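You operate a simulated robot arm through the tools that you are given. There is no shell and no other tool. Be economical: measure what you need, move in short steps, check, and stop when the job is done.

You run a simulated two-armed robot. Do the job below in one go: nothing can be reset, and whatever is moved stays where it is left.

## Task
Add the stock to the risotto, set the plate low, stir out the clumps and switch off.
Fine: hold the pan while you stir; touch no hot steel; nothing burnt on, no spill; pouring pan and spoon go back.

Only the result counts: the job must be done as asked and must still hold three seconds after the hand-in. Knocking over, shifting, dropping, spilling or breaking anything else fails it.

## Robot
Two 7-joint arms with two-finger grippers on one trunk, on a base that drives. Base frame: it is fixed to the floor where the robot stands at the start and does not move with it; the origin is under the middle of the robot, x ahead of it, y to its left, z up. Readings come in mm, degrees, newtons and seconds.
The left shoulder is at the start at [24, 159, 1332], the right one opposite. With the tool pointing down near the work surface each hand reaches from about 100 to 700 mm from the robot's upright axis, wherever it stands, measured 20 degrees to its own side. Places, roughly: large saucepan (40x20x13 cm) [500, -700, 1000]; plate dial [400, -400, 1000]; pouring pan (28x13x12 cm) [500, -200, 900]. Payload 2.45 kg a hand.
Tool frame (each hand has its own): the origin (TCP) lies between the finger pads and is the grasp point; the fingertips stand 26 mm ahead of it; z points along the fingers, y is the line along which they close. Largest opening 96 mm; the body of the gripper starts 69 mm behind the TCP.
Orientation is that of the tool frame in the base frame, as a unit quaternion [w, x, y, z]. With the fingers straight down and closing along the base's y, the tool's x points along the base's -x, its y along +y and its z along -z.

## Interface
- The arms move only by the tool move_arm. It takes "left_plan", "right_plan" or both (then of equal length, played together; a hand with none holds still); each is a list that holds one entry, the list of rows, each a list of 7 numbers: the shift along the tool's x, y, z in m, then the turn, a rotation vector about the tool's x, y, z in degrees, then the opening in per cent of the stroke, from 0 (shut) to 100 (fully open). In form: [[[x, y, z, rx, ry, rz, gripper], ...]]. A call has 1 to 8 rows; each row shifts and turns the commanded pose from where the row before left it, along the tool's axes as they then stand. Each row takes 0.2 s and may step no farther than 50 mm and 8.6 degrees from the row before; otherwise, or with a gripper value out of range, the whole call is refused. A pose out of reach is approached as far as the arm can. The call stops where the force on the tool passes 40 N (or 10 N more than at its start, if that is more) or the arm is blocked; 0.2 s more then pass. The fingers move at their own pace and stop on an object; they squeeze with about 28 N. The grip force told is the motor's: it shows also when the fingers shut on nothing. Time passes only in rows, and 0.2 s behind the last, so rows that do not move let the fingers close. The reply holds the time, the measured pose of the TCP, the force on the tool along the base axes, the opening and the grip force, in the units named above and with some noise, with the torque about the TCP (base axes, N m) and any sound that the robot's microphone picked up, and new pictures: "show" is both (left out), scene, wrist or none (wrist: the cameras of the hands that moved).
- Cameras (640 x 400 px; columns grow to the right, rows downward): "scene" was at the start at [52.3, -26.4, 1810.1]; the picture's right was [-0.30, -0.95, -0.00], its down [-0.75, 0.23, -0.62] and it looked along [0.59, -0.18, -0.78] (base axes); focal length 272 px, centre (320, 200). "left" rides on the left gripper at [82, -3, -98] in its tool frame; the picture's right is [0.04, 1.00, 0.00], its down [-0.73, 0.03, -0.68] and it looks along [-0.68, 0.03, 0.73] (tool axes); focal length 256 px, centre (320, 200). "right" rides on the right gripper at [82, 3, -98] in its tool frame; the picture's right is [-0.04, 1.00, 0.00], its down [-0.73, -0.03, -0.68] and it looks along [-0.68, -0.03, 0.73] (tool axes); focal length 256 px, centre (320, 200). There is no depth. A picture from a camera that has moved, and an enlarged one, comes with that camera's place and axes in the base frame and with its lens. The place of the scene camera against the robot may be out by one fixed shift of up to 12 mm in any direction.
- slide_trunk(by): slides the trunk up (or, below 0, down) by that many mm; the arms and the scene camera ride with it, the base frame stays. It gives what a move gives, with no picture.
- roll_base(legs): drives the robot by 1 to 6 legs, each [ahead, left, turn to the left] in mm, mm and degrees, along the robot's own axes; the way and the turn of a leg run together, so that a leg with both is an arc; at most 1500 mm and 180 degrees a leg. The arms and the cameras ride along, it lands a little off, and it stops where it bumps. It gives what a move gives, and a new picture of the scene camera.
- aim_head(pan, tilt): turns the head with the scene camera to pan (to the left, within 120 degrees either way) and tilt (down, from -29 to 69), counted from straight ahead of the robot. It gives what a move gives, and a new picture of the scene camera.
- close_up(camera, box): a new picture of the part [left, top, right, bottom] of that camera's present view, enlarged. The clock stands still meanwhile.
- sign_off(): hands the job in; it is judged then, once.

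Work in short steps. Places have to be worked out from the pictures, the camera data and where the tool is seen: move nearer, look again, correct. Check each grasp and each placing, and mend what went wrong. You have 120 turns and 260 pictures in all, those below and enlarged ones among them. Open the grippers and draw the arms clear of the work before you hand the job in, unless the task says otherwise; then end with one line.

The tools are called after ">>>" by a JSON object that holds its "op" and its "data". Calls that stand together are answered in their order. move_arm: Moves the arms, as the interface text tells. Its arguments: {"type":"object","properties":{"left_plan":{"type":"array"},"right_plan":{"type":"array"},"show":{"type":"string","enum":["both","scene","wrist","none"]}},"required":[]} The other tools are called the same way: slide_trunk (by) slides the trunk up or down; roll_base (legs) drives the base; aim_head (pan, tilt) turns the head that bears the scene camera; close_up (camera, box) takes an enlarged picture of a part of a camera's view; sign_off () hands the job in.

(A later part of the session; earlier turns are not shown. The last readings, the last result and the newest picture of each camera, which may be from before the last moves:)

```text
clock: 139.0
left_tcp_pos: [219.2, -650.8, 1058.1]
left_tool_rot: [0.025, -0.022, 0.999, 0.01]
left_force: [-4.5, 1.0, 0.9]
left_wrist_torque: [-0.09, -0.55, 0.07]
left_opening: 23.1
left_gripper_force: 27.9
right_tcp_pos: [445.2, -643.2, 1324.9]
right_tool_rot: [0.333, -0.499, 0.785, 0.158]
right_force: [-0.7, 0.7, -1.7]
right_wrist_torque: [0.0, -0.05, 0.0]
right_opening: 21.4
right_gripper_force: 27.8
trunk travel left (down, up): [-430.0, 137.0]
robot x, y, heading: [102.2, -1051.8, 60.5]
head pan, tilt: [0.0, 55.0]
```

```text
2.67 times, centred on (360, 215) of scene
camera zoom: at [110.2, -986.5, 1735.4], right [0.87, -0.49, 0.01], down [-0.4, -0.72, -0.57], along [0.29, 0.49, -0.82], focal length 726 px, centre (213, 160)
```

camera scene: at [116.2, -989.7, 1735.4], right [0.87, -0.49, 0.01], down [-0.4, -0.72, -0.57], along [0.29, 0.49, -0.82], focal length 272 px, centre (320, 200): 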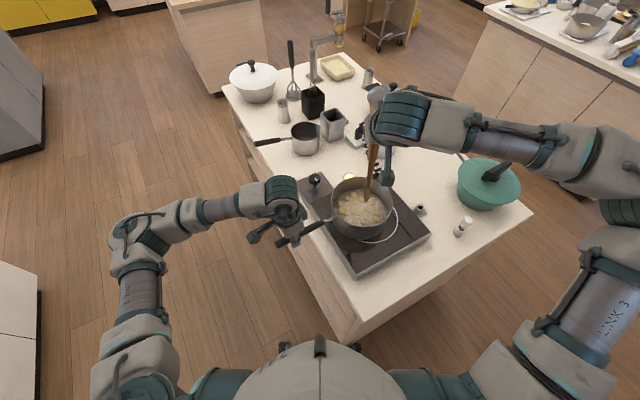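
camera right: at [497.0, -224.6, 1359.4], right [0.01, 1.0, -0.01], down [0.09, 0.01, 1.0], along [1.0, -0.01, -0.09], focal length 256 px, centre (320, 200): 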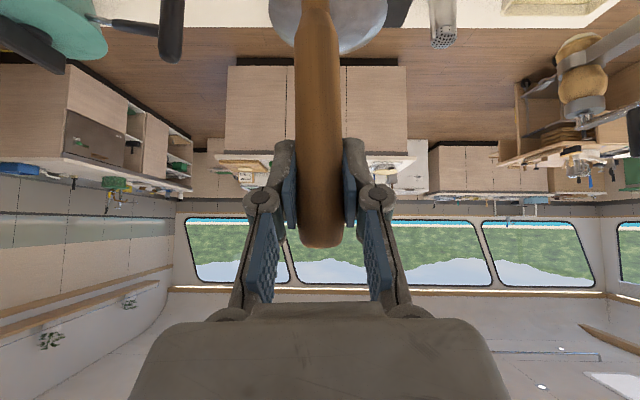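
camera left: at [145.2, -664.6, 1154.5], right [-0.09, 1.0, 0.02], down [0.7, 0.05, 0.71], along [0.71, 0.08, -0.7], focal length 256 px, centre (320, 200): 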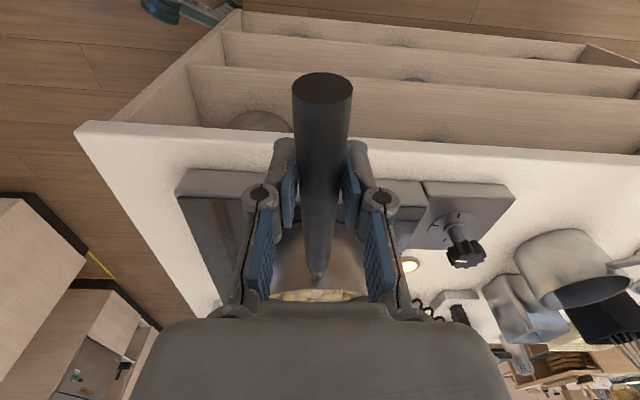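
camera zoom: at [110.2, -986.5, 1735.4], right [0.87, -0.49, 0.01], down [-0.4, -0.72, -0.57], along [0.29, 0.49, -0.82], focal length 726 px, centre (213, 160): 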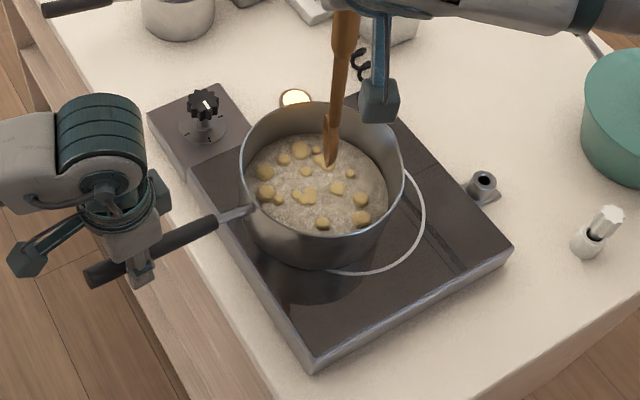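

The robot's lean pulled the pan about 40 mm toward -x. Push it back onto the ring with the left hand.

>>> {"op": "move_arm", "data": {"left_plan": [[[-0.01, -0.003, 0, 0, 0, 0, 0], [-0.01, -0.003, 0, 0, 0, 0, 0], [-0.01, -0.003, 0, 0, 0, 0, 0], [-0.01, -0.002, 0, 0, 0, 0, 0]]], "show": "none"}}

>>> {"op": "close_up", "data": {"camera": "scene", "box": [270, 140, 450, 290]}}

```text
clock: 140.0
left_tcp_pos: [266.5, -662.7, 1060.0]
left_tool_rot: [0.022, -0.022, 0.999, 0.01]
left_force: [-4.0, 0.3, -0.5]
left_wrist_torque: [-0.12, 0.56, 0.16]
left_opening: 23.0
left_gripper_force: 28.1
right_tcp_pos: [453.7, -646.4, 1323.7]
right_tool_rot: [0.331, -0.498, 0.786, 0.16]
right_force: [-1.0, 0.0, -1.1]
right_wrist_torque: [0.01, -0.01, -0.01]
right_opening: 21.3
right_gripper_force: 28.4
trunk travel left (down, up): [-430.0, 137.0]
robot x, y, heading: [104.2, -1052.6, 60.8]
head pan, tilt: [0.0, 55.0]
```

```text
2.67 times, centred on (360, 215) of scene
camera zoom: at [119.3, -990.4, 1735.4], right [0.87, -0.49, 0.01], down [-0.4, -0.72, -0.57], along [0.29, 0.49, -0.82], focal length 726 px, centre (213, 160)
```

zoom: 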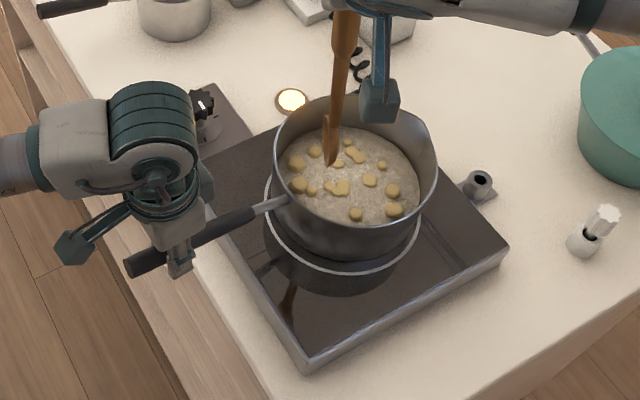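

The pan is back on its ring and held. Centre the spoon and lower it 75 mm into the risotto.

>>> {"op": "move_arm", "data": {"right_plan": [[[-0.0041, -0.016, 0.0037, 0, 0, 0, 0], [-0.0041, -0.016, 0.0037, 0, 0, 0, 0], [0.0167, 0, 0.0186, 0, 0, 0, 0], [0.0167, 0, 0.0186, 0, 0, 0, 0], [0.0167, 0, 0.0186, 0, 0, 0, 0]]], "left_plan": [[[0, 0, 0, 0, 0, 0, 0], [0, 0, 0, 0, 0, 0, 0], [0, 0, 0, 0, 0, 0, 0], [0, 0, 0, 0, 0, 0, 0], [0, 0, 0, 0, 0, 0, 0]]], "show": "none"}}

>>> {"op": "close_up", "data": {"camera": "scene", "box": [270, 140, 450, 290]}}

```text
clock: 141.2
left_tcp_pos: [272.3, -666.2, 1060.8]
left_tool_rot: [0.02, -0.022, 0.999, 0.012]
left_force: [-4.1, 0.7, 0.1]
left_wrist_torque: [-0.01, -0.59, 0.24]
left_opening: 22.7
left_gripper_force: 28.5
right_tcp_pos: [501.1, -657.0, 1251.2]
right_tool_rot: [0.329, -0.495, 0.787, 0.163]
right_force: [0.9, -0.3, -1.5]
right_wrist_torque: [-0.01, 0.03, 0.04]
right_opening: 21.0
right_gripper_force: 28.0
trunk travel left (down, up): [-430.0, 137.0]
robot x, y, heading: [104.0, -1050.8, 60.7]
head pan, tilt: [0.0, 55.0]
```

```text
2.67 times, centred on (360, 215) of scene
camera zoom: at [133.1, -998.2, 1735.5], right [0.87, -0.49, 0.0], down [-0.4, -0.72, -0.57], along [0.28, 0.5, -0.82], focal length 726 px, centre (213, 160)
```

zoom: 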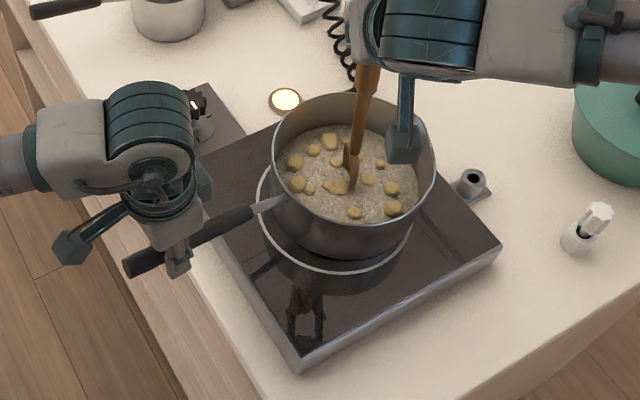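

The spoon tip is at the surface, centred. Lower it 32 mm further and move out 30 mm, watching forces.

>>> {"op": "move_arm", "data": {"right_plan": [[[0.0107, 0, 0.0119, 0, 0, 0, 0], [0.0107, 0, 0.0119, 0, 0, 0, 0], [-0.0111, 0, 0.01, 0, 0, 0, 0], [-0.0111, 0, 0.01, 0, 0, 0, 0]]], "left_plan": [[[0.002, 0, 0, 0, 0, 0, 0], [0.002, 0, 0, 0, 0, 0, 0], [0, 0, 0, 0, 0, 0, 0], [0, 0, 0, 0, 0, 0, 0]]], "show": "none"}}

>>> {"op": "close_up", "data": {"camera": "scene", "box": [270, 140, 450, 290]}}

```text
clock: 142.2
left_tcp_pos: [268.0, -667.5, 1061.0]
left_tool_rot: [0.02, -0.021, 1.0, 0.011]
left_force: [5.9, 0.7, -0.1]
left_wrist_torque: [0.01, 0.0, -0.16]
left_opening: 22.9
left_gripper_force: 28.5
right_tcp_pos: [516.1, -631.1, 1218.9]
right_tool_rot: [0.329, -0.497, 0.787, 0.162]
right_force: [-1.6, -1.2, 8.7]
right_wrist_torque: [-0.35, 0.4, -0.04]
right_opening: 21.0
right_gripper_force: 28.3
trunk travel left (down, up): [-430.0, 137.0]
robot x, y, heading: [104.8, -1054.8, 60.5]
head pan, tilt: [0.0, 55.0]
```

```text
2.67 times, centred on (360, 215) of scene
camera zoom: at [132.4, -998.0, 1735.5], right [0.87, -0.49, 0.0], down [-0.4, -0.72, -0.57], along [0.28, 0.5, -0.82], focal length 726 px, centre (213, 160)
```

zoom: 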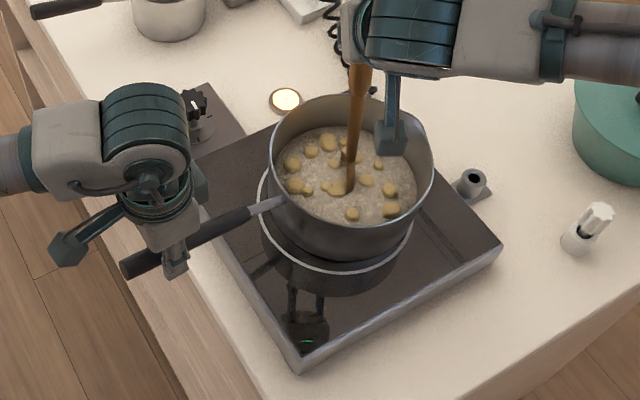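

The spoon touches bottom (8.7 N). Raise 8 mm and make a first stirring circle of 30 mm radius.

>>> {"op": "move_arm", "data": {"right_plan": [[[-0.0054, 0, -0.0059, 0, 0, 0, 0], [0.0065, 0.0212, -0.0059, 0, 0, 0, 0], [0.0158, 0.0088, -0.0142, 0, 0, 0, 0], [0.0158, -0.0088, -0.0142, 0, 0, 0, 0], [0.0065, -0.0212, -0.0059, 0, 0, 0, 0], [-0.0065, -0.0212, 0.0059, 0, 0, 0, 0], [-0.0158, -0.0088, 0.0142, 0, 0, 0, 0], [-0.0158, 0.0088, 0.0142, 0, 0, 0, 0]]], "left_plan": [[[0, 0, 0, 0, 0, 0, 0], [0, 0, 0, 0, 0, 0, 0], [0, 0, 0, 0, 0, 0, 0], [0, 0, 0, 0, 0, 0, 0], [0, 0, 0, 0, 0, 0, 0], [0, 0, 0, 0, 0, 0, 0], [0, 0, 0, 0, 0, 0, 0], [0, 0, 0, 0, 0, 0, 0]]], "show": "none"}}

>>> {"op": "close_up", "data": {"camera": "scene", "box": [270, 140, 450, 290]}}

```text
clock: 144.0
left_tcp_pos: [268.9, -665.5, 1059.5]
left_tool_rot: [0.021, -0.02, 1.0, 0.011]
left_force: [0.9, -0.3, -0.2]
left_wrist_torque: [0.0, 0.12, -0.27]
left_opening: 22.8
left_gripper_force: 28.1
right_tcp_pos: [527.8, -646.2, 1227.2]
right_tool_rot: [0.329, -0.496, 0.787, 0.163]
right_force: [0.7, 0.0, -0.7]
right_wrist_torque: [-0.01, 0.0, 0.01]
right_opening: 21.1
right_gripper_force: 27.9
trunk travel left (down, up): [-430.0, 137.0]
robot x, y, heading: [103.4, -1055.0, 60.8]
head pan, tilt: [0.0, 55.0]
```

```text
2.67 times, centred on (360, 215) of scene
camera zoom: at [132.1, -995.8, 1735.4], right [0.87, -0.49, 0.0], down [-0.4, -0.72, -0.57], along [0.28, 0.5, -0.82], focal length 726 px, centre (213, 160)
```

zoom: 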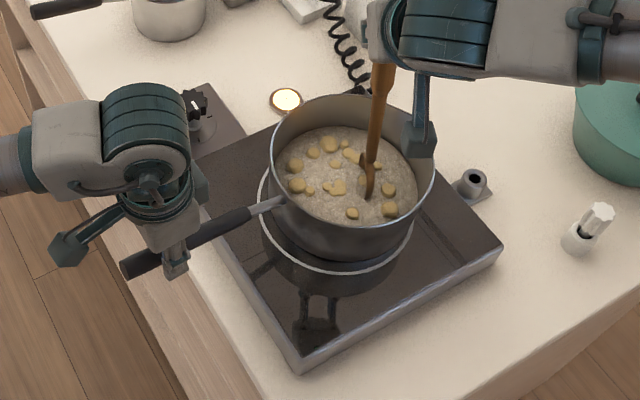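

Robot is steady while holding the pan. Widen to a 50 mm radius circle, re-centred.

>>> {"op": "move_arm", "data": {"right_plan": [[[-0.0171, -0.001, 0.0154, 0, 0, 0, 0], [-0.0108, 0.0354, 0.0098, 0, 0, 0, 0], [0.0108, 0.0354, -0.0098, 0, 0, 0, 0], [0.0263, 0.0146, -0.0237, 0, 0, 0, 0], [0.0263, -0.0146, -0.0237, 0, 0, 0, 0], [0.0108, -0.0354, -0.0098, 0, 0, 0, 0], [-0.0108, -0.0354, 0.0098, 0, 0, 0, 0], [-0.0263, -0.0146, 0.0237, 0, 0, 0, 0]]], "left_plan": [[[0, 0, 0, 0, 0, 0, 0], [0, 0, 0, 0, 0, 0, 0], [0, 0, 0, 0, 0, 0, 0], [0, 0, 0, 0, 0, 0, 0], [0, 0, 0, 0, 0, 0, 0], [0, 0, 0, 0, 0, 0, 0], [0, 0, 0, 0, 0, 0, 0], [0, 0, 0, 0, 0, 0, 0]]], "show": "none"}}

>>> {"op": "close_up", "data": {"camera": "scene", "box": [270, 140, 450, 290]}}

```text
clock: 145.8
left_tcp_pos: [269.0, -666.5, 1060.3]
left_tool_rot: [0.022, -0.021, 0.999, 0.011]
left_force: [1.4, 0.0, 1.1]
left_wrist_torque: [0.08, -0.13, -0.25]
left_opening: 22.5
left_gripper_force: 27.4
right_tcp_pos: [552.5, -671.0, 1231.4]
right_tool_rot: [0.33, -0.496, 0.786, 0.163]
right_force: [1.0, 0.0, -1.0]
right_wrist_torque: [-0.03, -0.03, 0.0]
right_opening: 20.9
right_gripper_force: 28.2
right hand out of reach, approached as far as the arm can: row 3
trunk travel left (down, up): [-430.0, 137.0]
robot x, y, heading: [106.3, -1053.6, 60.5]
head pan, tilt: [0.0, 55.0]
```

```text
2.67 times, centred on (360, 215) of scene
camera zoom: at [133.2, -996.7, 1735.4], right [0.87, -0.49, 0.0], down [-0.4, -0.72, -0.57], along [0.28, 0.5, -0.82], focal length 726 px, centre (213, 160)
```

zoom: 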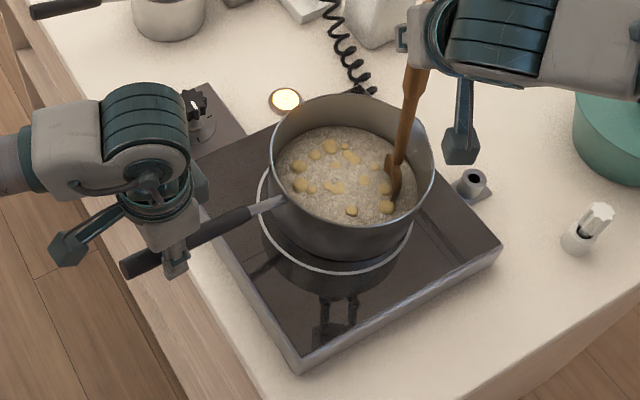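

Clumps are shrinking. Two more full circles, slightly lower.

>>> {"op": "move_arm", "data": {"right_plan": [[[-0.0236, 0.0146, 0.0267, 0, 0, 0, 0], [-0.0108, 0.0354, 0.0098, 0, 0, 0, 0], [0.0108, 0.0354, -0.0098, 0, 0, 0, 0], [0.0263, 0.0146, -0.0237, 0, 0, 0, 0], [0.0263, -0.0146, -0.0237, 0, 0, 0, 0], [0.0108, -0.0354, -0.0098, 0, 0, 0, 0], [-0.0108, -0.0354, 0.0098, 0, 0, 0, 0], [-0.0263, -0.0146, 0.0237, 0, 0, 0, 0]]], "left_plan": [[[0, 0, 0, 0, 0, 0, 0], [0, 0, 0, 0, 0, 0, 0], [0, 0, 0, 0, 0, 0, 0], [0, 0, 0, 0, 0, 0, 0], [0, 0, 0, 0, 0, 0, 0], [0, 0, 0, 0, 0, 0, 0], [0, 0, 0, 0, 0, 0, 0], [0, 0, 0, 0, 0, 0, 0]]], "show": "none"}}

>>> {"op": "move_arm", "data": {"right_plan": [[[-0.0246, 0.0146, 0.0247, 0, 0, 0, 0], [-0.0108, 0.0354, 0.0098, 0, 0, 0, 0], [0.0108, 0.0354, -0.0098, 0, 0, 0, 0], [0.0263, 0.0146, -0.0237, 0, 0, 0, 0], [0.0263, -0.0146, -0.0237, 0, 0, 0, 0], [0.0108, -0.0354, -0.0098, 0, 0, 0, 0], [-0.0108, -0.0354, 0.0098, 0, 0, 0, 0], [-0.0263, -0.0146, 0.0237, 0, 0, 0, 0]]], "left_plan": [[[0, 0, 0, 0, 0, 0, 0], [0, 0, 0, 0, 0, 0, 0], [0, 0, 0, 0, 0, 0, 0], [0, 0, 0, 0, 0, 0, 0], [0, 0, 0, 0, 0, 0, 0], [0, 0, 0, 0, 0, 0, 0], [0, 0, 0, 0, 0, 0, 0], [0, 0, 0, 0, 0, 0, 0]]], "show": "none"}}

>>> {"op": "close_up", "data": {"camera": "scene", "box": [270, 140, 450, 290]}}

```text
clock: 147.6
left_tcp_pos: [269.3, -664.8, 1060.4]
left_tool_rot: [0.022, -0.02, 0.999, 0.01]
left_force: [1.5, 0.0, 0.6]
left_wrist_torque: [0.07, -0.12, -0.29]
left_opening: 22.7
left_gripper_force: 27.8
right_tcp_pos: [554.6, -670.9, 1225.8]
right_tool_rot: [0.328, -0.498, 0.786, 0.164]
right_force: [0.4, 0.0, -0.2]
right_wrist_torque: [0.01, -0.02, 0.01]
right_opening: 21.0
right_gripper_force: 28.4
trunk travel left (down, up): [-430.0, 137.0]
robot x, y, heading: [105.2, -1054.7, 60.4]
head pan, tilt: [0.0, 55.0]
```

```text
clock: 149.4
left_tcp_pos: [268.9, -665.2, 1059.9]
left_tool_rot: [0.021, -0.022, 0.999, 0.011]
left_force: [0.9, -0.4, 0.1]
left_wrist_torque: [0.07, -0.01, -0.27]
left_opening: 22.8
left_gripper_force: 28.4
right_tcp_pos: [550.0, -671.9, 1222.2]
right_tool_rot: [0.328, -0.497, 0.787, 0.161]
right_force: [-0.3, 0.2, -0.6]
right_wrist_torque: [-0.03, 0.02, 0.01]
right_opening: 21.4
right_gripper_force: 28.5
trunk travel left (down, up): [-430.0, 137.0]
robot x, y, heading: [107.4, -1053.9, 60.6]
head pan, tilt: [0.0, 55.0]
```

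```text
2.67 times, centred on (360, 215) of scene
camera zoom: at [133.3, -996.6, 1735.4], right [0.87, -0.49, 0.0], down [-0.4, -0.72, -0.57], along [0.28, 0.5, -0.82], focal length 726 px, centre (213, 160)
```

zoom: 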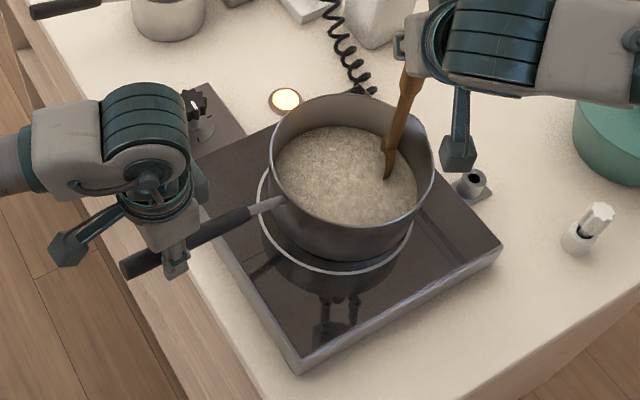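

The clumps are gone. Lift the spoon out over the pan while still holding the handle, letting it drip.

>>> {"op": "move_arm", "data": {"right_plan": [[[-0.0167, 0.01, -0.0186, 0, 0, 0, 0], [-0.0167, 0.01, -0.0186, 0, 0, 0, 0], [-0.0167, 0.008, -0.0186, 0, 0, 0, 0], [-0.0167, 0.005, -0.0186, 0, 0, 0, 0], [-0.0234, 0, -0.026, 0, 0, 0, 0], [-0.0234, 0, -0.026, 0, 0, 0, 0], [0, 0, 0, 0, 0, 0, 0], [0, 0, 0, 0, 0, 0, 0]]], "left_plan": [[[0, 0, 0, 0, 0, 0, 0], [0, 0, 0, 0, 0, 0, 0], [0, 0, 0, 0, 0, 0, 0], [0, 0, 0, 0, 0, 0, 0], [0, 0, 0, 0, 0, 0, 0], [0, 0, 0, 0, 0, 0, 0], [0, 0, 0, 0, 0, 0, 0], [0, 0, 0, 0, 0, 0, 0]]]}}

>>> {"op": "close_up", "data": {"camera": "scene", "box": [270, 100, 450, 290]}}

```text
clock: 151.2
left_tcp_pos: [268.5, -665.7, 1060.8]
left_tool_rot: [0.021, -0.022, 0.999, 0.013]
left_force: [1.0, 0.3, -0.4]
left_wrist_torque: [0.04, -0.44, 0.01]
left_opening: 22.8
left_gripper_force: 27.5
right_tcp_pos: [511.4, -655.6, 1392.4]
right_tool_rot: [0.329, -0.497, 0.786, 0.164]
right_force: [-0.6, 0.0, -1.1]
right_wrist_torque: [0.0, 0.01, -0.02]
right_opening: 21.2
right_gripper_force: 28.0
trunk travel left (down, up): [-430.0, 137.0]
robot x, y, heading: [103.3, -1055.4, 60.6]
head pan, tilt: [0.0, 55.0]
camera scene: at [133.8, -998.0, 1735.4], right [0.87, -0.49, 0.0], down [-0.4, -0.72, -0.57], along [0.28, 0.5, -0.82], focal length 272 px, centre (320, 200)
camera right: at [450.9, -766.4, 1409.0], right [-0.88, 0.48, -0.04], down [0.0, 0.08, 1.0], along [0.48, 0.87, -0.07], focal length 256 px, centre (320, 200)
camera left: at [184.6, -674.6, 1156.1], right [-0.08, 1.0, 0.02], down [0.7, 0.04, 0.71], along [0.71, 0.07, -0.7], focal length 256 px, centre (320, 200)
```

scene: 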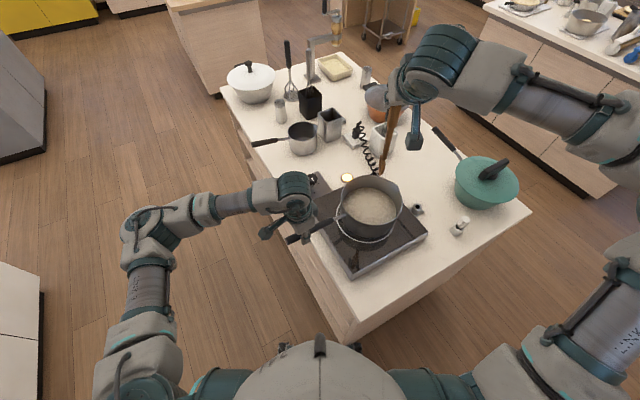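
right: 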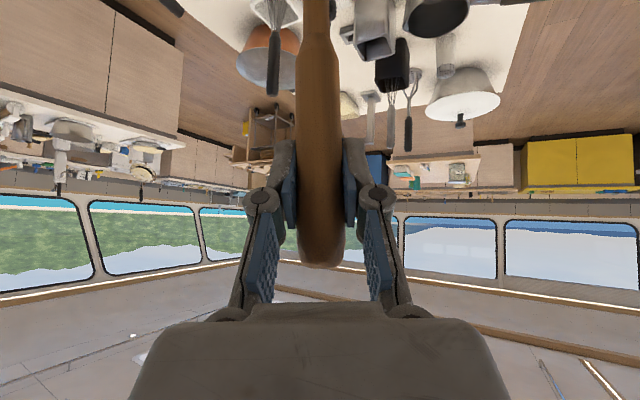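
left: 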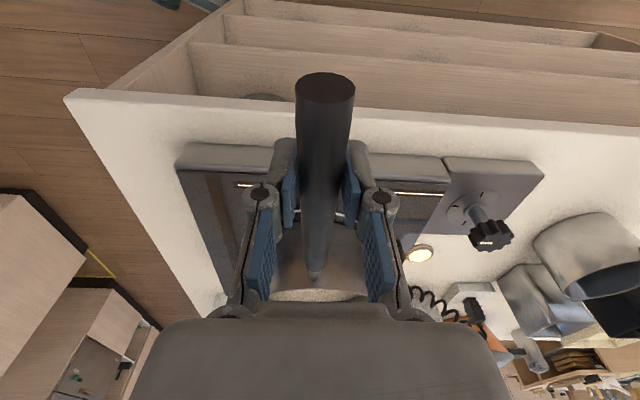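

```text
2.11 times, centred on (360, 195) of scene
camera zoom: at [133.8, -998.0, 1735.4], right [0.87, -0.49, 0.0], down [-0.4, -0.72, -0.57], along [0.28, 0.5, -0.82], focal length 573 px, centre (236, 210)
```

zoom: 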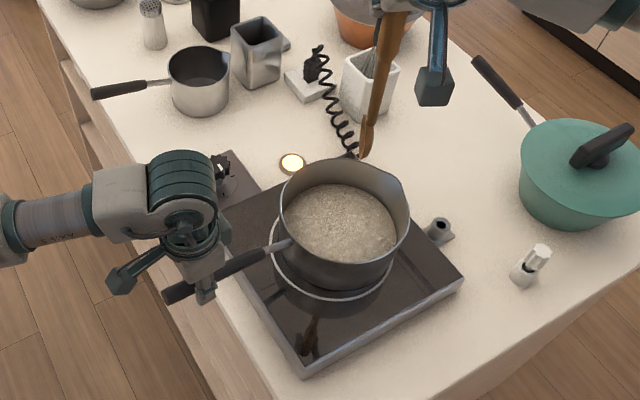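

Smooth risotto, spoon out. Release the handle and raise the left hand.

>>> {"op": "move_arm", "data": {"left_plan": [[[0, 0, 0, 0, 0, 0, 40], [0, 0, 0, 0, 0, 0, 100], [0, 0, 0, 0, 0, 0, 100], [0, 0, -0.04, 0, 0, 0, 100], [0, 0, -0.045, 0, 0, 0, 100], [0, 0, -0.045, 0, 0, 0, 100]]]}}

>>> {"op": "close_up", "data": {"camera": "scene", "box": [250, 120, 450, 290]}}

```text
clock: 152.6
left_tcp_pos: [266.3, -670.5, 1189.8]
left_tool_rot: [0.021, -0.02, 1.0, 0.011]
left_force: [-0.1, 0.7, 0.0]
left_wrist_torque: [-0.04, 0.03, 0.0]
left_opening: 95.9
left_gripper_force: 0.1
right_tcp_pos: [512.4, -656.6, 1392.5]
right_tool_rot: [0.33, -0.496, 0.786, 0.163]
right_force: [-0.4, 0.1, -0.1]
right_wrist_torque: [0.01, 0.05, 0.02]
right_opening: 21.0
right_gripper_force: 27.9
trunk travel left (down, up): [-430.0, 137.0]
robot x, y, heading: [107.2, -1051.1, 61.0]
head pan, tilt: [0.0, 55.0]
camera scene: at [133.3, -999.2, 1735.5], right [0.87, -0.49, 0.0], down [-0.4, -0.72, -0.57], along [0.28, 0.5, -0.82], focal length 272 px, centre (320, 200)
camera left: at [180.2, -679.2, 1284.8], right [-0.08, 1.0, 0.02], down [0.7, 0.04, 0.71], along [0.71, 0.07, -0.7], focal length 256 px, centre (320, 200)
```

scene: 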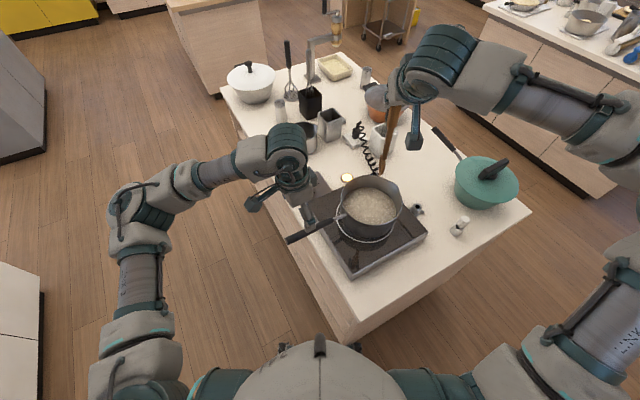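
left: 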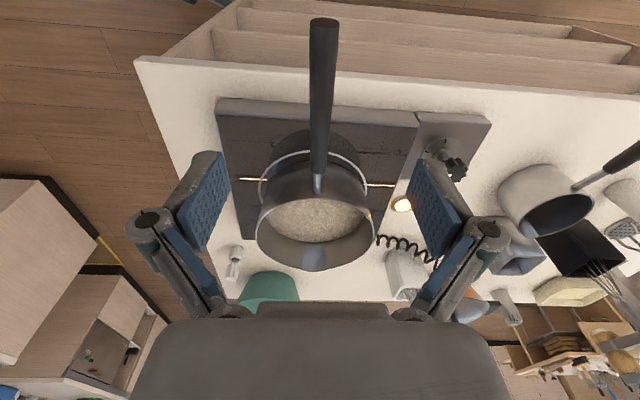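

```text
2.35 times, centred on (350, 205) of scene
camera zoom: at [133.3, -999.2, 1735.5], right [0.87, -0.49, 0.0], down [-0.4, -0.72, -0.57], along [0.28, 0.5, -0.82], focal length 641 px, centre (249, 188)
```

zoom: 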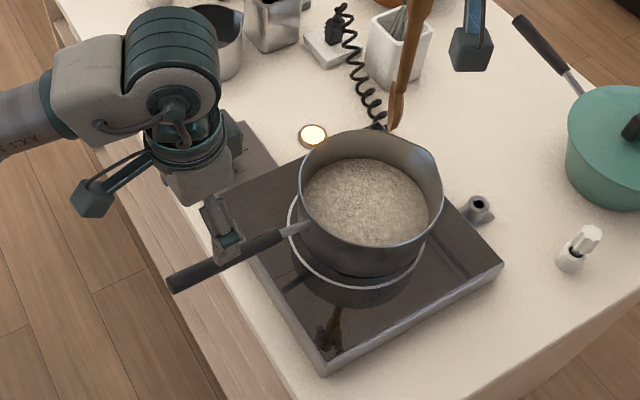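

Pan sits on its ring. Drive back to face the dial with the left hand (heading 0).

>>> {"op": "roll_base", "data": {"legs": [[-150, 0, 0], [0, 0, -61], [-70, 0, 0], [0, 572, 0]]}}

>>> {"op": "move_arm", "data": {"left_plan": [[[0, 0, 0, 0, 0, 0, 100], [0, 0, 0, 0, 0, 0, 100], [0, 0, 0, 0, 0, 0, 100], [0, 0, 0, 0, 0, 0, 100], [0, 0, 0, 0, 0, 0, 100], [0, 0, 0, 0, 0, 0, 100], [0, 0, 0, 0, 0, 0, 100], [0, 0, 0, 0, 0, 0, 100]]]}}

```text
clock: 160.2
left_tcp_pos: [382.7, -570.1, 1189.8]
left_tool_rot: [0.02, 0.49, 0.871, 0.005]
left_force: [0.0, -0.6, 0.6]
left_wrist_torque: [0.04, -0.08, -0.03]
left_opening: 96.1
left_gripper_force: 0.2
right_tcp_pos: [515.9, -783.0, 1389.9]
right_tool_rot: [0.367, -0.025, 0.93, -0.021]
right_force: [0.2, -0.7, -1.0]
right_wrist_torque: [0.1, 0.05, 0.07]
right_opening: 21.1
right_gripper_force: 27.6
trunk travel left (down, up): [-430.0, 137.0]
robot x, y, heading: [-31.7, -602.9, -0.4]
head pan, tilt: [0.0, 55.0]
camera scene: at [30.2, -632.8, 1735.2], right [-0.01, -1.0, -0.02], down [-0.82, 0.02, -0.57], along [0.57, 0.01, -0.82], focal length 272 px, centre (320, 200)
```

scene: 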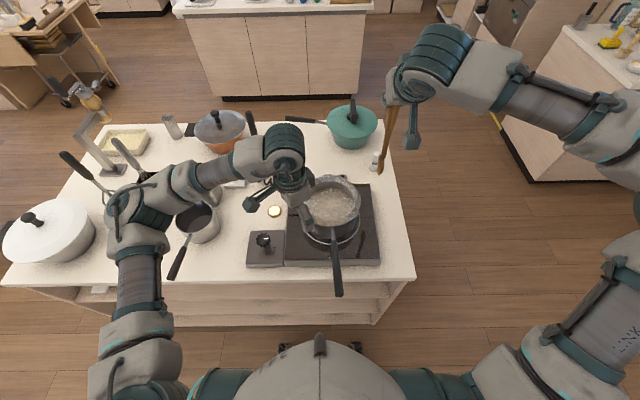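

```text
clock: 162.1
left_tcp_pos: [379.4, -571.9, 1191.2]
left_tool_rot: [0.022, 0.492, 0.87, 0.003]
left_force: [0.5, -0.8, -0.4]
left_wrist_torque: [0.11, -0.03, 0.0]
left_opening: 95.7
left_gripper_force: 0.1
right_tcp_pos: [511.2, -782.6, 1392.5]
right_tool_rot: [0.368, -0.024, 0.929, -0.022]
right_force: [0.0, -1.4, -0.4]
right_wrist_torque: [0.07, 0.02, 0.07]
right_opening: 21.1
right_gripper_force: 27.9
trunk travel left (down, up): [-430.0, 137.0]
robot x, y, heading: [-27.2, -607.1, -0.6]
head pan, tilt: [0.0, 55.0]
camera scene: at [30.2, -631.5, 1735.3], right [-0.01, -1.0, -0.01], down [-0.82, 0.02, -0.57], along [0.57, 0.01, -0.82], focal length 272 px, centre (320, 200)
camera left: at [331.0, -501.1, 1286.7], right [0.83, 0.55, 0.03], down [0.37, -0.6, 0.7], along [0.4, -0.58, -0.71], focal length 256 px, centre (320, 200)
```

scene: 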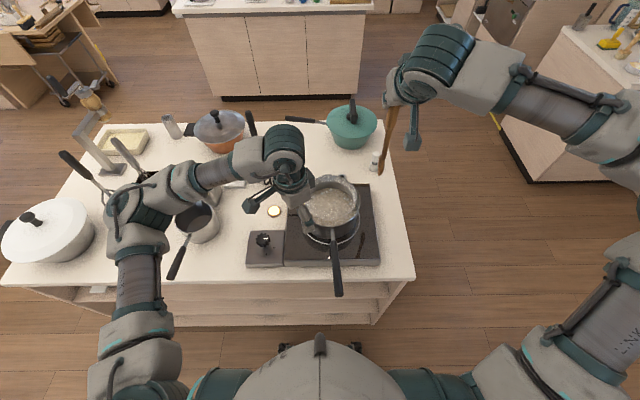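
left: 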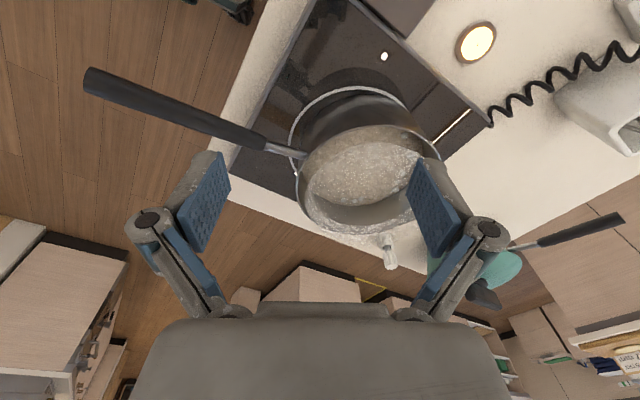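

The risotto is frothing up — switch off quickly. Move the left hand over the knob.

>>> {"op": "move_arm", "data": {"left_plan": [[[0.0224, 0.0225, 0.03, 0, 0, 0, 100], [0.0224, 0.0225, 0.035, 0, 0, 0, 100], [0.0224, 0.0225, 0.035, 0, 0, 0, 100], [0.0224, 0.0225, 0.035, 0, 0, 0, 100], [0, 0, 0, 0, 0, 0, 100]]]}}

```text
clock: 163.2
left_tcp_pos: [419.6, -430.4, 1053.1]
left_tool_rot: [0.026, 0.491, 0.871, -0.001]
left_force: [-0.3, -0.2, 1.3]
left_wrist_torque: [0.02, 0.02, -0.03]
left_opening: 95.8
left_gripper_force: 0.0
right_tcp_pos: [511.9, -757.0, 1394.5]
right_tool_rot: [0.368, -0.028, 0.929, -0.029]
right_force: [0.4, 0.4, -0.3]
right_wrist_torque: [0.03, 0.02, 0.03]
right_opening: 21.0
right_gripper_force: 27.9
trunk travel left (down, up): [-430.0, 137.0]
robot x, y, heading: [-29.3, -601.1, -0.6]
head pan, tilt: [0.0, 55.0]
camera scene: at [30.1, -611.3, 1735.5], right [-0.01, -1.0, -0.01], down [-0.82, 0.01, -0.57], along [0.57, 0.0, -0.82], focal length 272 px, centre (320, 200)
camera left: at [370.4, -358.7, 1148.2], right [0.83, 0.55, 0.02], down [0.38, -0.59, 0.71], along [0.41, -0.59, -0.7], focal length 256 px, centre (320, 200)
```

scene: 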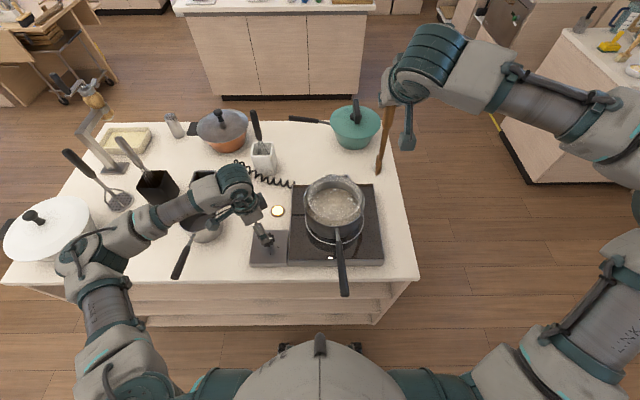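
left: 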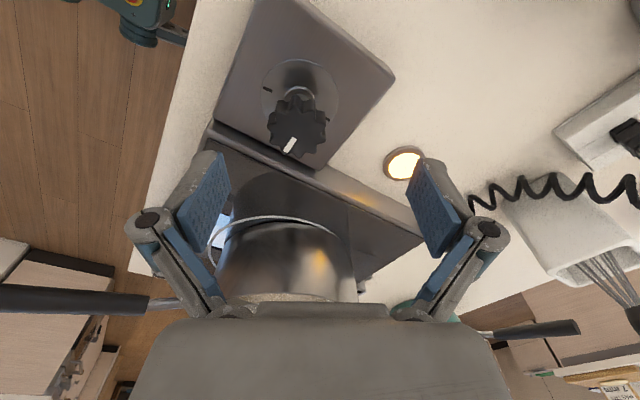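

Knob at (413,-447). Correct, descend to 968 and close on it.

>>> {"op": "move_arm", "data": {"left_plan": [[[-0.006, -0.008, 0.02, 0, 0, 0, 100], [-0.005, -0.007, 0.02, 0, 0, 0, 100], [0, 0, 0, 0, 0, 0, 100]]], "show": "wrist"}}

```text
clock: 164.1
left_tcp_pos: [412.9, -461.6, 1014.8]
left_tool_rot: [0.024, 0.491, 0.871, 0.003]
left_force: [-0.4, -0.7, -0.1]
left_wrist_torque: [0.04, -0.02, -0.02]
left_opening: 96.1
left_gripper_force: 0.0
right_tcp_pos: [510.8, -777.1, 1392.8]
right_tool_rot: [0.369, -0.025, 0.929, -0.024]
right_force: [-0.5, -0.9, -0.5]
right_wrist_torque: [0.04, 0.04, 0.04]
right_opening: 21.5
right_gripper_force: 27.8
trunk travel left (down, up): [-430.0, 137.0]
robot x, y, heading: [-29.2, -607.2, -0.4]
head pan, tilt: [0.0, 55.0]
camera left: at [363.9, -391.6, 1110.6], right [0.83, 0.55, 0.03], down [0.37, -0.6, 0.71], along [0.41, -0.58, -0.71], focal length 256 px, centre (320, 200)
```

left: 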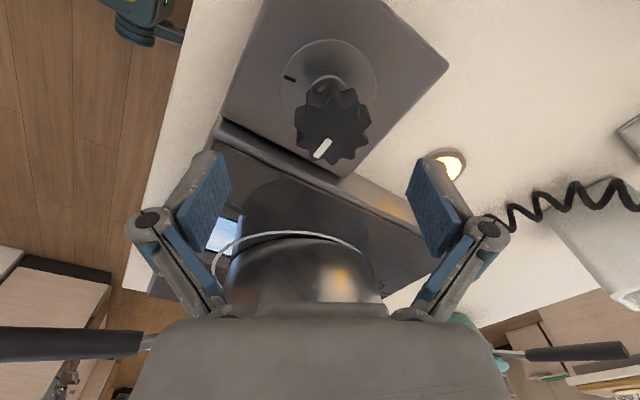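

Sway of ±10 mm; correct 8 mm and go down, then close.

>>> {"op": "move_arm", "data": {"left_plan": [[[0.007, 0.004, 0.016, 0, 0, 0, 100], [0, 0, 0.016, 0, 0, 0, 100], [0, 0, 0.014, 0, 0, 0, 100], [0, 0, 0, 0, 0, 0, 50], [0, 0, 0, 0, 0, 0, 0], [0, 0, 0, 0, 0, 0, 0], [0, 0, 0, 0, 0, 0, 0]]]}}

```text
clock: 165.7
left_tcp_pos: [409.1, -442.6, 967.4]
left_tool_rot: [0.021, 0.49, 0.872, 0.002]
left_force: [-18.1, -3.6, 4.8]
left_wrist_torque: [1.03, 0.72, -0.11]
left_opening: 39.2
left_gripper_force: 45.0
right_tcp_pos: [509.3, -762.0, 1395.0]
right_tool_rot: [0.368, -0.027, 0.929, -0.027]
right_force: [0.6, 0.8, -1.3]
right_wrist_torque: [0.04, 0.03, 0.0]
right_opening: 21.1
right_gripper_force: 28.1
trunk travel left (down, up): [-430.0, 137.0]
robot x, y, heading: [-28.0, -600.9, -0.4]
head pan, tilt: [0.0, 55.0]
camera scene: at [24.3, -609.4, 1735.7], right [-0.01, -1.0, 0.0], down [-0.82, 0.01, -0.57], along [0.57, 0.0, -0.82], focal length 272 px, centre (320, 200)
camera left: at [361.2, -372.3, 1063.0], right [0.83, 0.55, 0.02], down [0.38, -0.6, 0.71], along [0.4, -0.58, -0.71], focal length 256 px, centre (320, 200)
```

scene: 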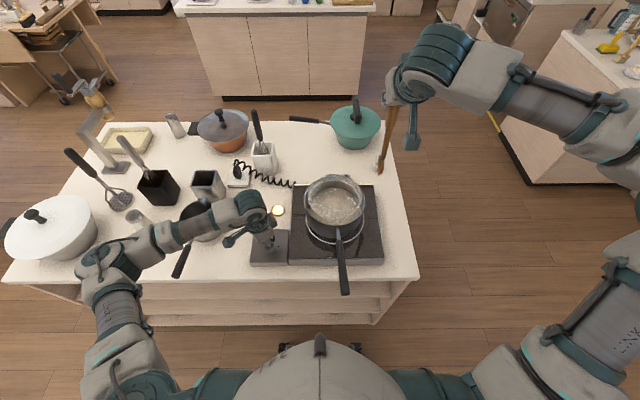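
left: 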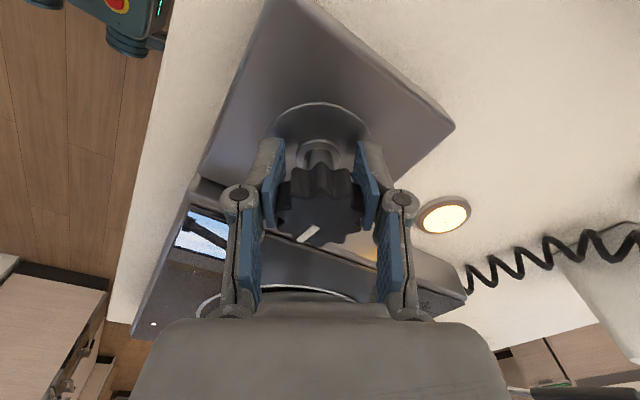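

Gripped. Turn counter-clockwise (from above) back 90° to off.

>>> {"op": "move_arm", "data": {"left_plan": [[[0.001, 0.001, 0, 0, 0, -8.5, 0], [0, 0, 0, 0, 0, -8.5, 0], [0, 0, 0, 0, 0, -8.5, 0], [0, 0, 0, 0, 0, -8.5, 0], [0, 0, 0, 0, 0, -8.5, 0], [0, 0, 0, 0, 0, -8.5, 0], [0, 0, 0, 0, 0, -8.5, 0], [0, 0, 0, 0, 0, -8.5, 0]]], "show": "none"}}

>>> {"op": "move_arm", "data": {"left_plan": [[[0, 0, 0, 0, 0, -8.5, 0], [0, 0, 0, 0, 0, -8.5, 0], [0, 0, 0, 0, 0, -5, 0]]]}}

```text
clock: 166.6
left_tcp_pos: [408.4, -445.3, 966.3]
left_tool_rot: [0.019, 0.269, 0.963, -0.012]
left_force: [-11.6, -15.3, 9.1]
left_wrist_torque: [0.74, 0.88, -0.09]
left_opening: 39.0
left_gripper_force: 45.0
right_tcp_pos: [510.7, -759.5, 1395.2]
right_tool_rot: [0.368, -0.027, 0.929, -0.03]
right_force: [0.0, 0.3, -1.3]
right_wrist_torque: [-0.05, -0.03, -0.06]
right_opening: 21.3
right_gripper_force: 28.2
trunk travel left (down, up): [-430.0, 137.0]
robot x, y, heading: [-30.8, -601.6, -0.4]
head pan, tilt: [0.0, 55.0]
stopped in row 4 (left hand): the force on the tool passed its limit at 41 N (the readings are from after the stop); the commanded pose is now the measured one
```

```text
clock: 167.4
left_tcp_pos: [406.7, -447.0, 967.0]
left_tool_rot: [0.019, 0.078, 0.997, -0.013]
left_force: [-17.9, -23.9, 0.4]
left_wrist_torque: [0.24, -1.31, -0.2]
left_opening: 38.8
left_gripper_force: 44.9
right_tcp_pos: [507.8, -763.0, 1395.5]
right_tool_rot: [0.369, -0.027, 0.929, -0.028]
right_force: [-0.7, 0.8, -1.1]
right_wrist_torque: [-0.03, -0.02, 0.03]
right_opening: 21.3
right_gripper_force: 28.2
trunk travel left (down, up): [-430.0, 137.0]
robot x, y, heading: [-32.2, -604.6, -0.6]
head pan, tilt: [0.0, 55.0]
camera scene: at [23.9, -614.6, 1735.6], right [-0.01, -1.0, -0.01], down [-0.82, 0.01, -0.57], along [0.57, 0.0, -0.82], focal length 272 px, centre (320, 200)
camera left: at [322.9, -434.6, 1062.3], right [0.12, 0.99, -0.03], down [0.7, -0.06, 0.71], along [0.7, -0.1, -0.71], focal length 256 px, centre (320, 200)
```

scene: 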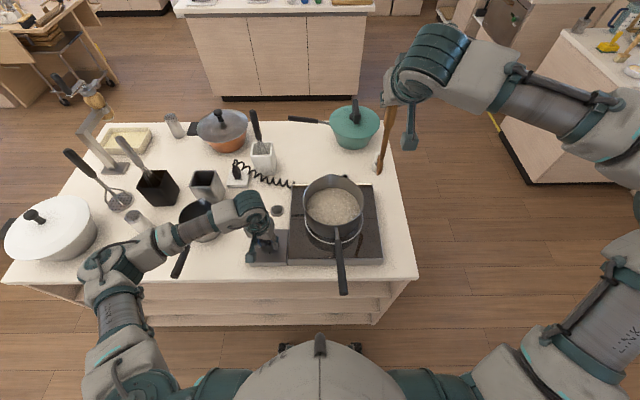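
left: 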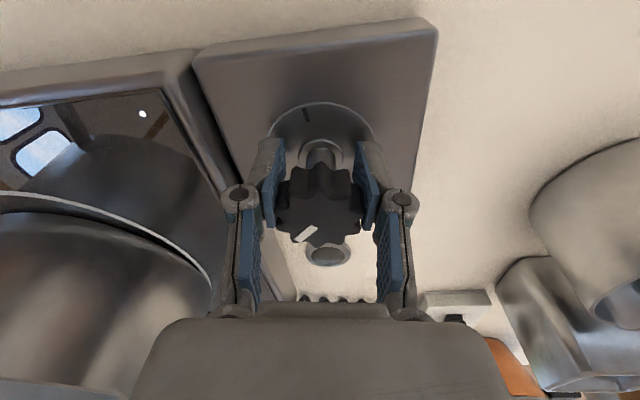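

The lamp is out and the froth settles. Finish the turn (~38° more) to the off mark.

>>> {"op": "move_arm", "data": {"left_plan": [[[0.002, -0.002, 0, 0, 0, -8.5, 0], [0.001, -0.001, 0, 0, 0, -8.5, 0], [0, 0, 0, 0, 0, -8.5, 0], [0, 0, 0, 0, 0, -8.5, 0], [0, 0, 0, 0, 0, -3, 0]]], "show": "wrist"}}

```text
clock: 168.6
left_tcp_pos: [408.3, -452.0, 966.0]
left_tool_rot: [0.014, -0.244, 0.97, -0.019]
left_force: [4.1, -40.1, -2.6]
left_wrist_torque: [1.71, -0.45, -0.24]
left_opening: 39.2
left_gripper_force: 44.8
right_tcp_pos: [511.5, -765.5, 1394.1]
right_tool_rot: [0.368, -0.026, 0.929, -0.027]
right_force: [0.0, 0.1, -0.8]
right_wrist_torque: [0.0, 0.0, -0.01]
right_opening: 21.3
right_gripper_force: 27.5
trunk travel left (down, up): [-430.0, 137.0]
robot x, y, heading: [-25.3, -600.5, -0.4]
head pan, tilt: [0.0, 55.0]
camera left: at [334.4, -489.4, 1064.1], right [-0.51, 0.86, -0.04], down [0.61, 0.39, 0.69], along [0.61, 0.32, -0.72], focal length 256 px, centre (320, 200)
```

left: 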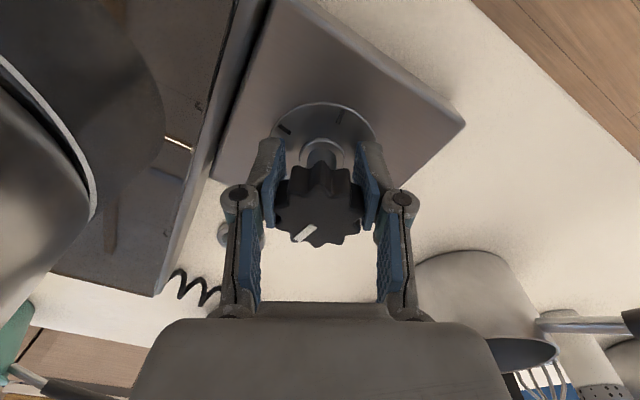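

Total turn 87° back. Release and raise the left hand, check.

>>> {"op": "move_arm", "data": {"left_plan": [[[0, 0, 0, 0, 0, 0, 50], [0, 0, 0, 0, 0, 0, 100], [0, 0, 0, 0, 0, 0, 100], [0, 0, -0.03, 0, 0, 0, 100], [0, 0, -0.045, 0, 0, 0, 100], [0, 0, -0.045, 0, 0, 0, 100], [0, 0, -0.045, 0, 0, 0, 100]]]}}

>>> {"op": "close_up", "data": {"camera": "left", "box": [180, 0, 480, 200]}}

>>> {"op": "close_up", "data": {"camera": "scene", "box": [220, 150, 420, 300]}}

```text
clock: 170.2
left_tcp_pos: [399.7, -436.4, 1130.0]
left_tool_rot: [0.013, -0.243, 0.97, -0.021]
left_force: [0.1, -0.4, 0.0]
left_wrist_torque: [0.0, -0.01, 0.0]
left_opening: 96.0
left_gripper_force: 0.0
right_tcp_pos: [510.0, -754.7, 1395.8]
right_tool_rot: [0.368, -0.029, 0.929, -0.03]
right_force: [-0.2, -0.4, -0.3]
right_wrist_torque: [0.04, -0.02, 0.0]
right_opening: 21.0
right_gripper_force: 27.7
trunk travel left (down, up): [-430.0, 137.0]
robot x, y, heading: [-31.9, -604.1, -0.6]
head pan, tilt: [0.0, 55.0]
camera scene: at [29.7, -595.4, 1735.5], right [-0.01, -1.0, 0.0], down [-0.82, 0.0, -0.57], along [0.57, -0.01, -0.82], focal length 272 px, centre (320, 200)
camera left: at [327.0, -473.3, 1227.7], right [-0.51, 0.86, -0.05], down [0.61, 0.39, 0.69], along [0.61, 0.32, -0.72], focal length 256 px, centre (320, 200)
```

scene: 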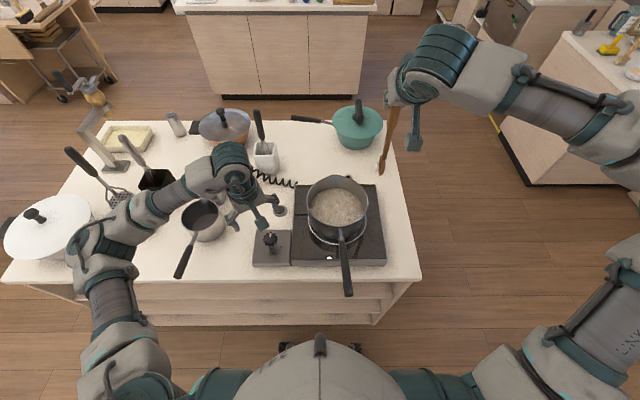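
left: 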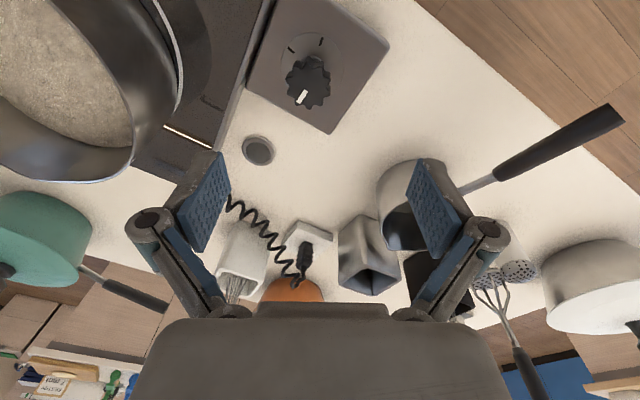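

```text
2.00 times, centred on (330, 100) of left
camera zoom: at [327.0, -473.3, 1227.7], right [-0.51, 0.86, -0.05], down [0.61, 0.39, 0.69], along [0.61, 0.32, -0.72], focal length 512 px, centre (300, 400)
```

zoom: 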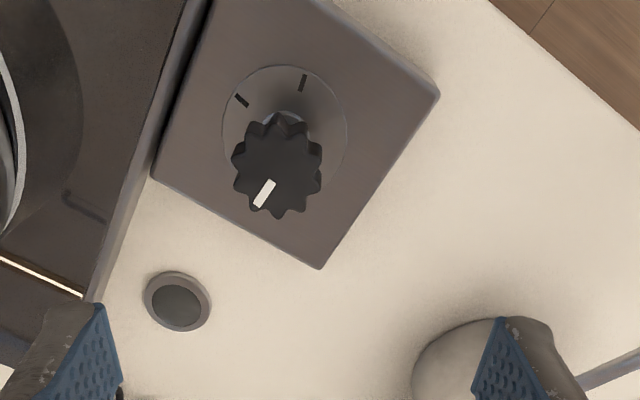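

```text
2.67 times, centred on (320, 225) of scene
camera zoom: at [29.7, -595.4, 1735.5], right [-0.01, -1.0, 0.0], down [-0.82, 0.0, -0.57], along [0.57, -0.01, -0.82], focal length 726 px, centre (320, 133)
```

zoom: 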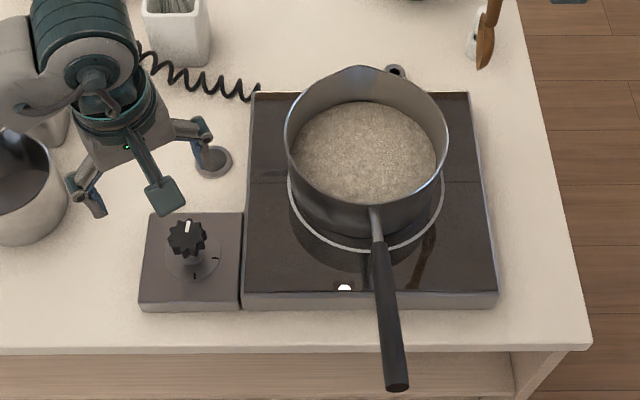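

Plate is off (lamp dark, pointer at start mark), risotto clean, no spill. Now return the spoon: raise/retract the left hand, back off and drive left to the holder.

>>> {"op": "move_arm", "data": {"left_plan": [[[0.0, 0.0, -0.04, 0, 0, 0, 100], [0.022, 0.012, -0.035, 0, 0, 0, 100], [0.022, 0.012, -0.035, 0, 0, 0, 100], [0.022, 0.012, -0.02, 0, 0, 0, 100]]], "show": "none"}}

>>> {"op": "roll_base", "data": {"legs": [[-330, 0, 0], [0, 620, 0]]}}

>>> {"op": "roll_base", "data": {"legs": [[300, 0, 0]]}}

```text
clock: 171.2
left_tcp_pos: [321.7, -434.3, 1258.8]
left_tool_rot: [0.014, -0.242, 0.97, -0.019]
left_force: [-0.6, 0.2, 0.6]
left_wrist_torque: [0.0, -0.02, 0.01]
left_opening: 96.3
left_gripper_force: 0.0
right_tcp_pos: [509.5, -757.0, 1396.8]
right_tool_rot: [0.368, -0.027, 0.929, -0.032]
right_force: [-0.2, -0.7, 0.3]
right_wrist_torque: [0.0, 0.03, 0.01]
right_opening: 21.3
right_gripper_force: 27.6
trunk travel left (down, up): [-430.0, 137.0]
robot x, y, heading: [-22.7, -598.1, -0.4]
head pan, tilt: [0.0, 55.0]
```

```text
clock: 176.4
left_tcp_pos: [8.3, 169.9, 1261.7]
left_tool_rot: [0.014, -0.238, 0.971, -0.015]
left_force: [0.1, -0.3, 0.1]
left_wrist_torque: [0.09, -0.02, -0.04]
left_opening: 95.9
left_gripper_force: 0.0
right_tcp_pos: [194.6, -155.8, 1393.8]
right_tool_rot: [0.368, -0.022, 0.929, -0.027]
right_force: [0.4, 0.4, -0.8]
right_wrist_torque: [0.02, 0.0, 0.0]
right_opening: 21.1
right_gripper_force: 27.5
trunk travel left (down, up): [-430.0, 137.0]
robot x, y, heading: [-348.6, 19.6, -0.9]
head pan, tilt: [0.0, 55.0]
camera scene: at [-285.6, -10.1, 1735.3], right [-0.02, -1.0, -0.01], down [-0.82, 0.02, -0.57], along [0.57, 0.0, -0.82], focal length 272 px, centre (320, 200)
```

scene: 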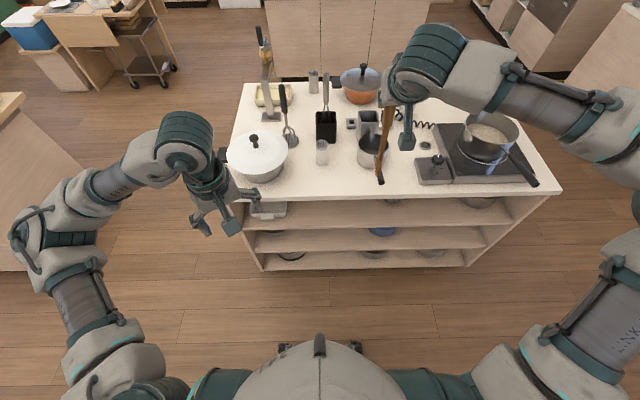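

```text
clock: 178.4
left_tcp_pos: [302.3, 194.1, 1258.1]
left_tool_rot: [0.014, -0.239, 0.971, -0.027]
left_force: [-0.8, 1.3, -0.6]
left_wrist_torque: [-0.01, 0.06, 0.03]
left_opening: 96.2
left_gripper_force: 0.2
right_tcp_pos: [486.7, -132.6, 1400.3]
right_tool_rot: [0.37, -0.022, 0.928, -0.034]
right_force: [0.1, 0.2, -0.8]
right_wrist_torque: [-0.05, 0.03, -0.02]
right_opening: 21.1
right_gripper_force: 28.2
trunk travel left (down, up): [-430.0, 137.0]
robot x, y, heading: [-46.1, 13.4, -1.4]
head pan, tilt: [0.0, 55.0]
camera scene: at [8.7, 13.2, 1735.7], right [-0.02, -1.0, 0.0], down [-0.82, 0.02, -0.57], along [0.57, -0.01, -0.82], focal length 272 px, centre (320, 200)
```

scene: 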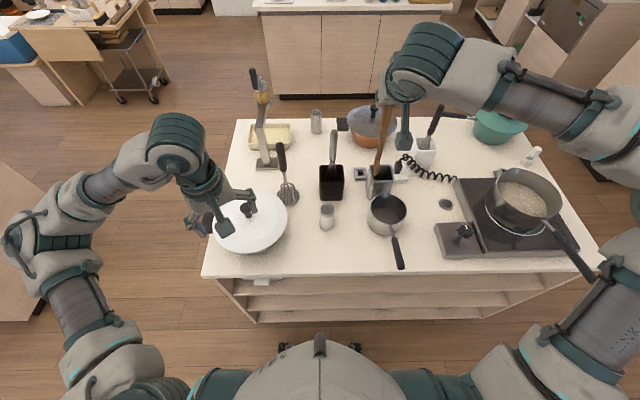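

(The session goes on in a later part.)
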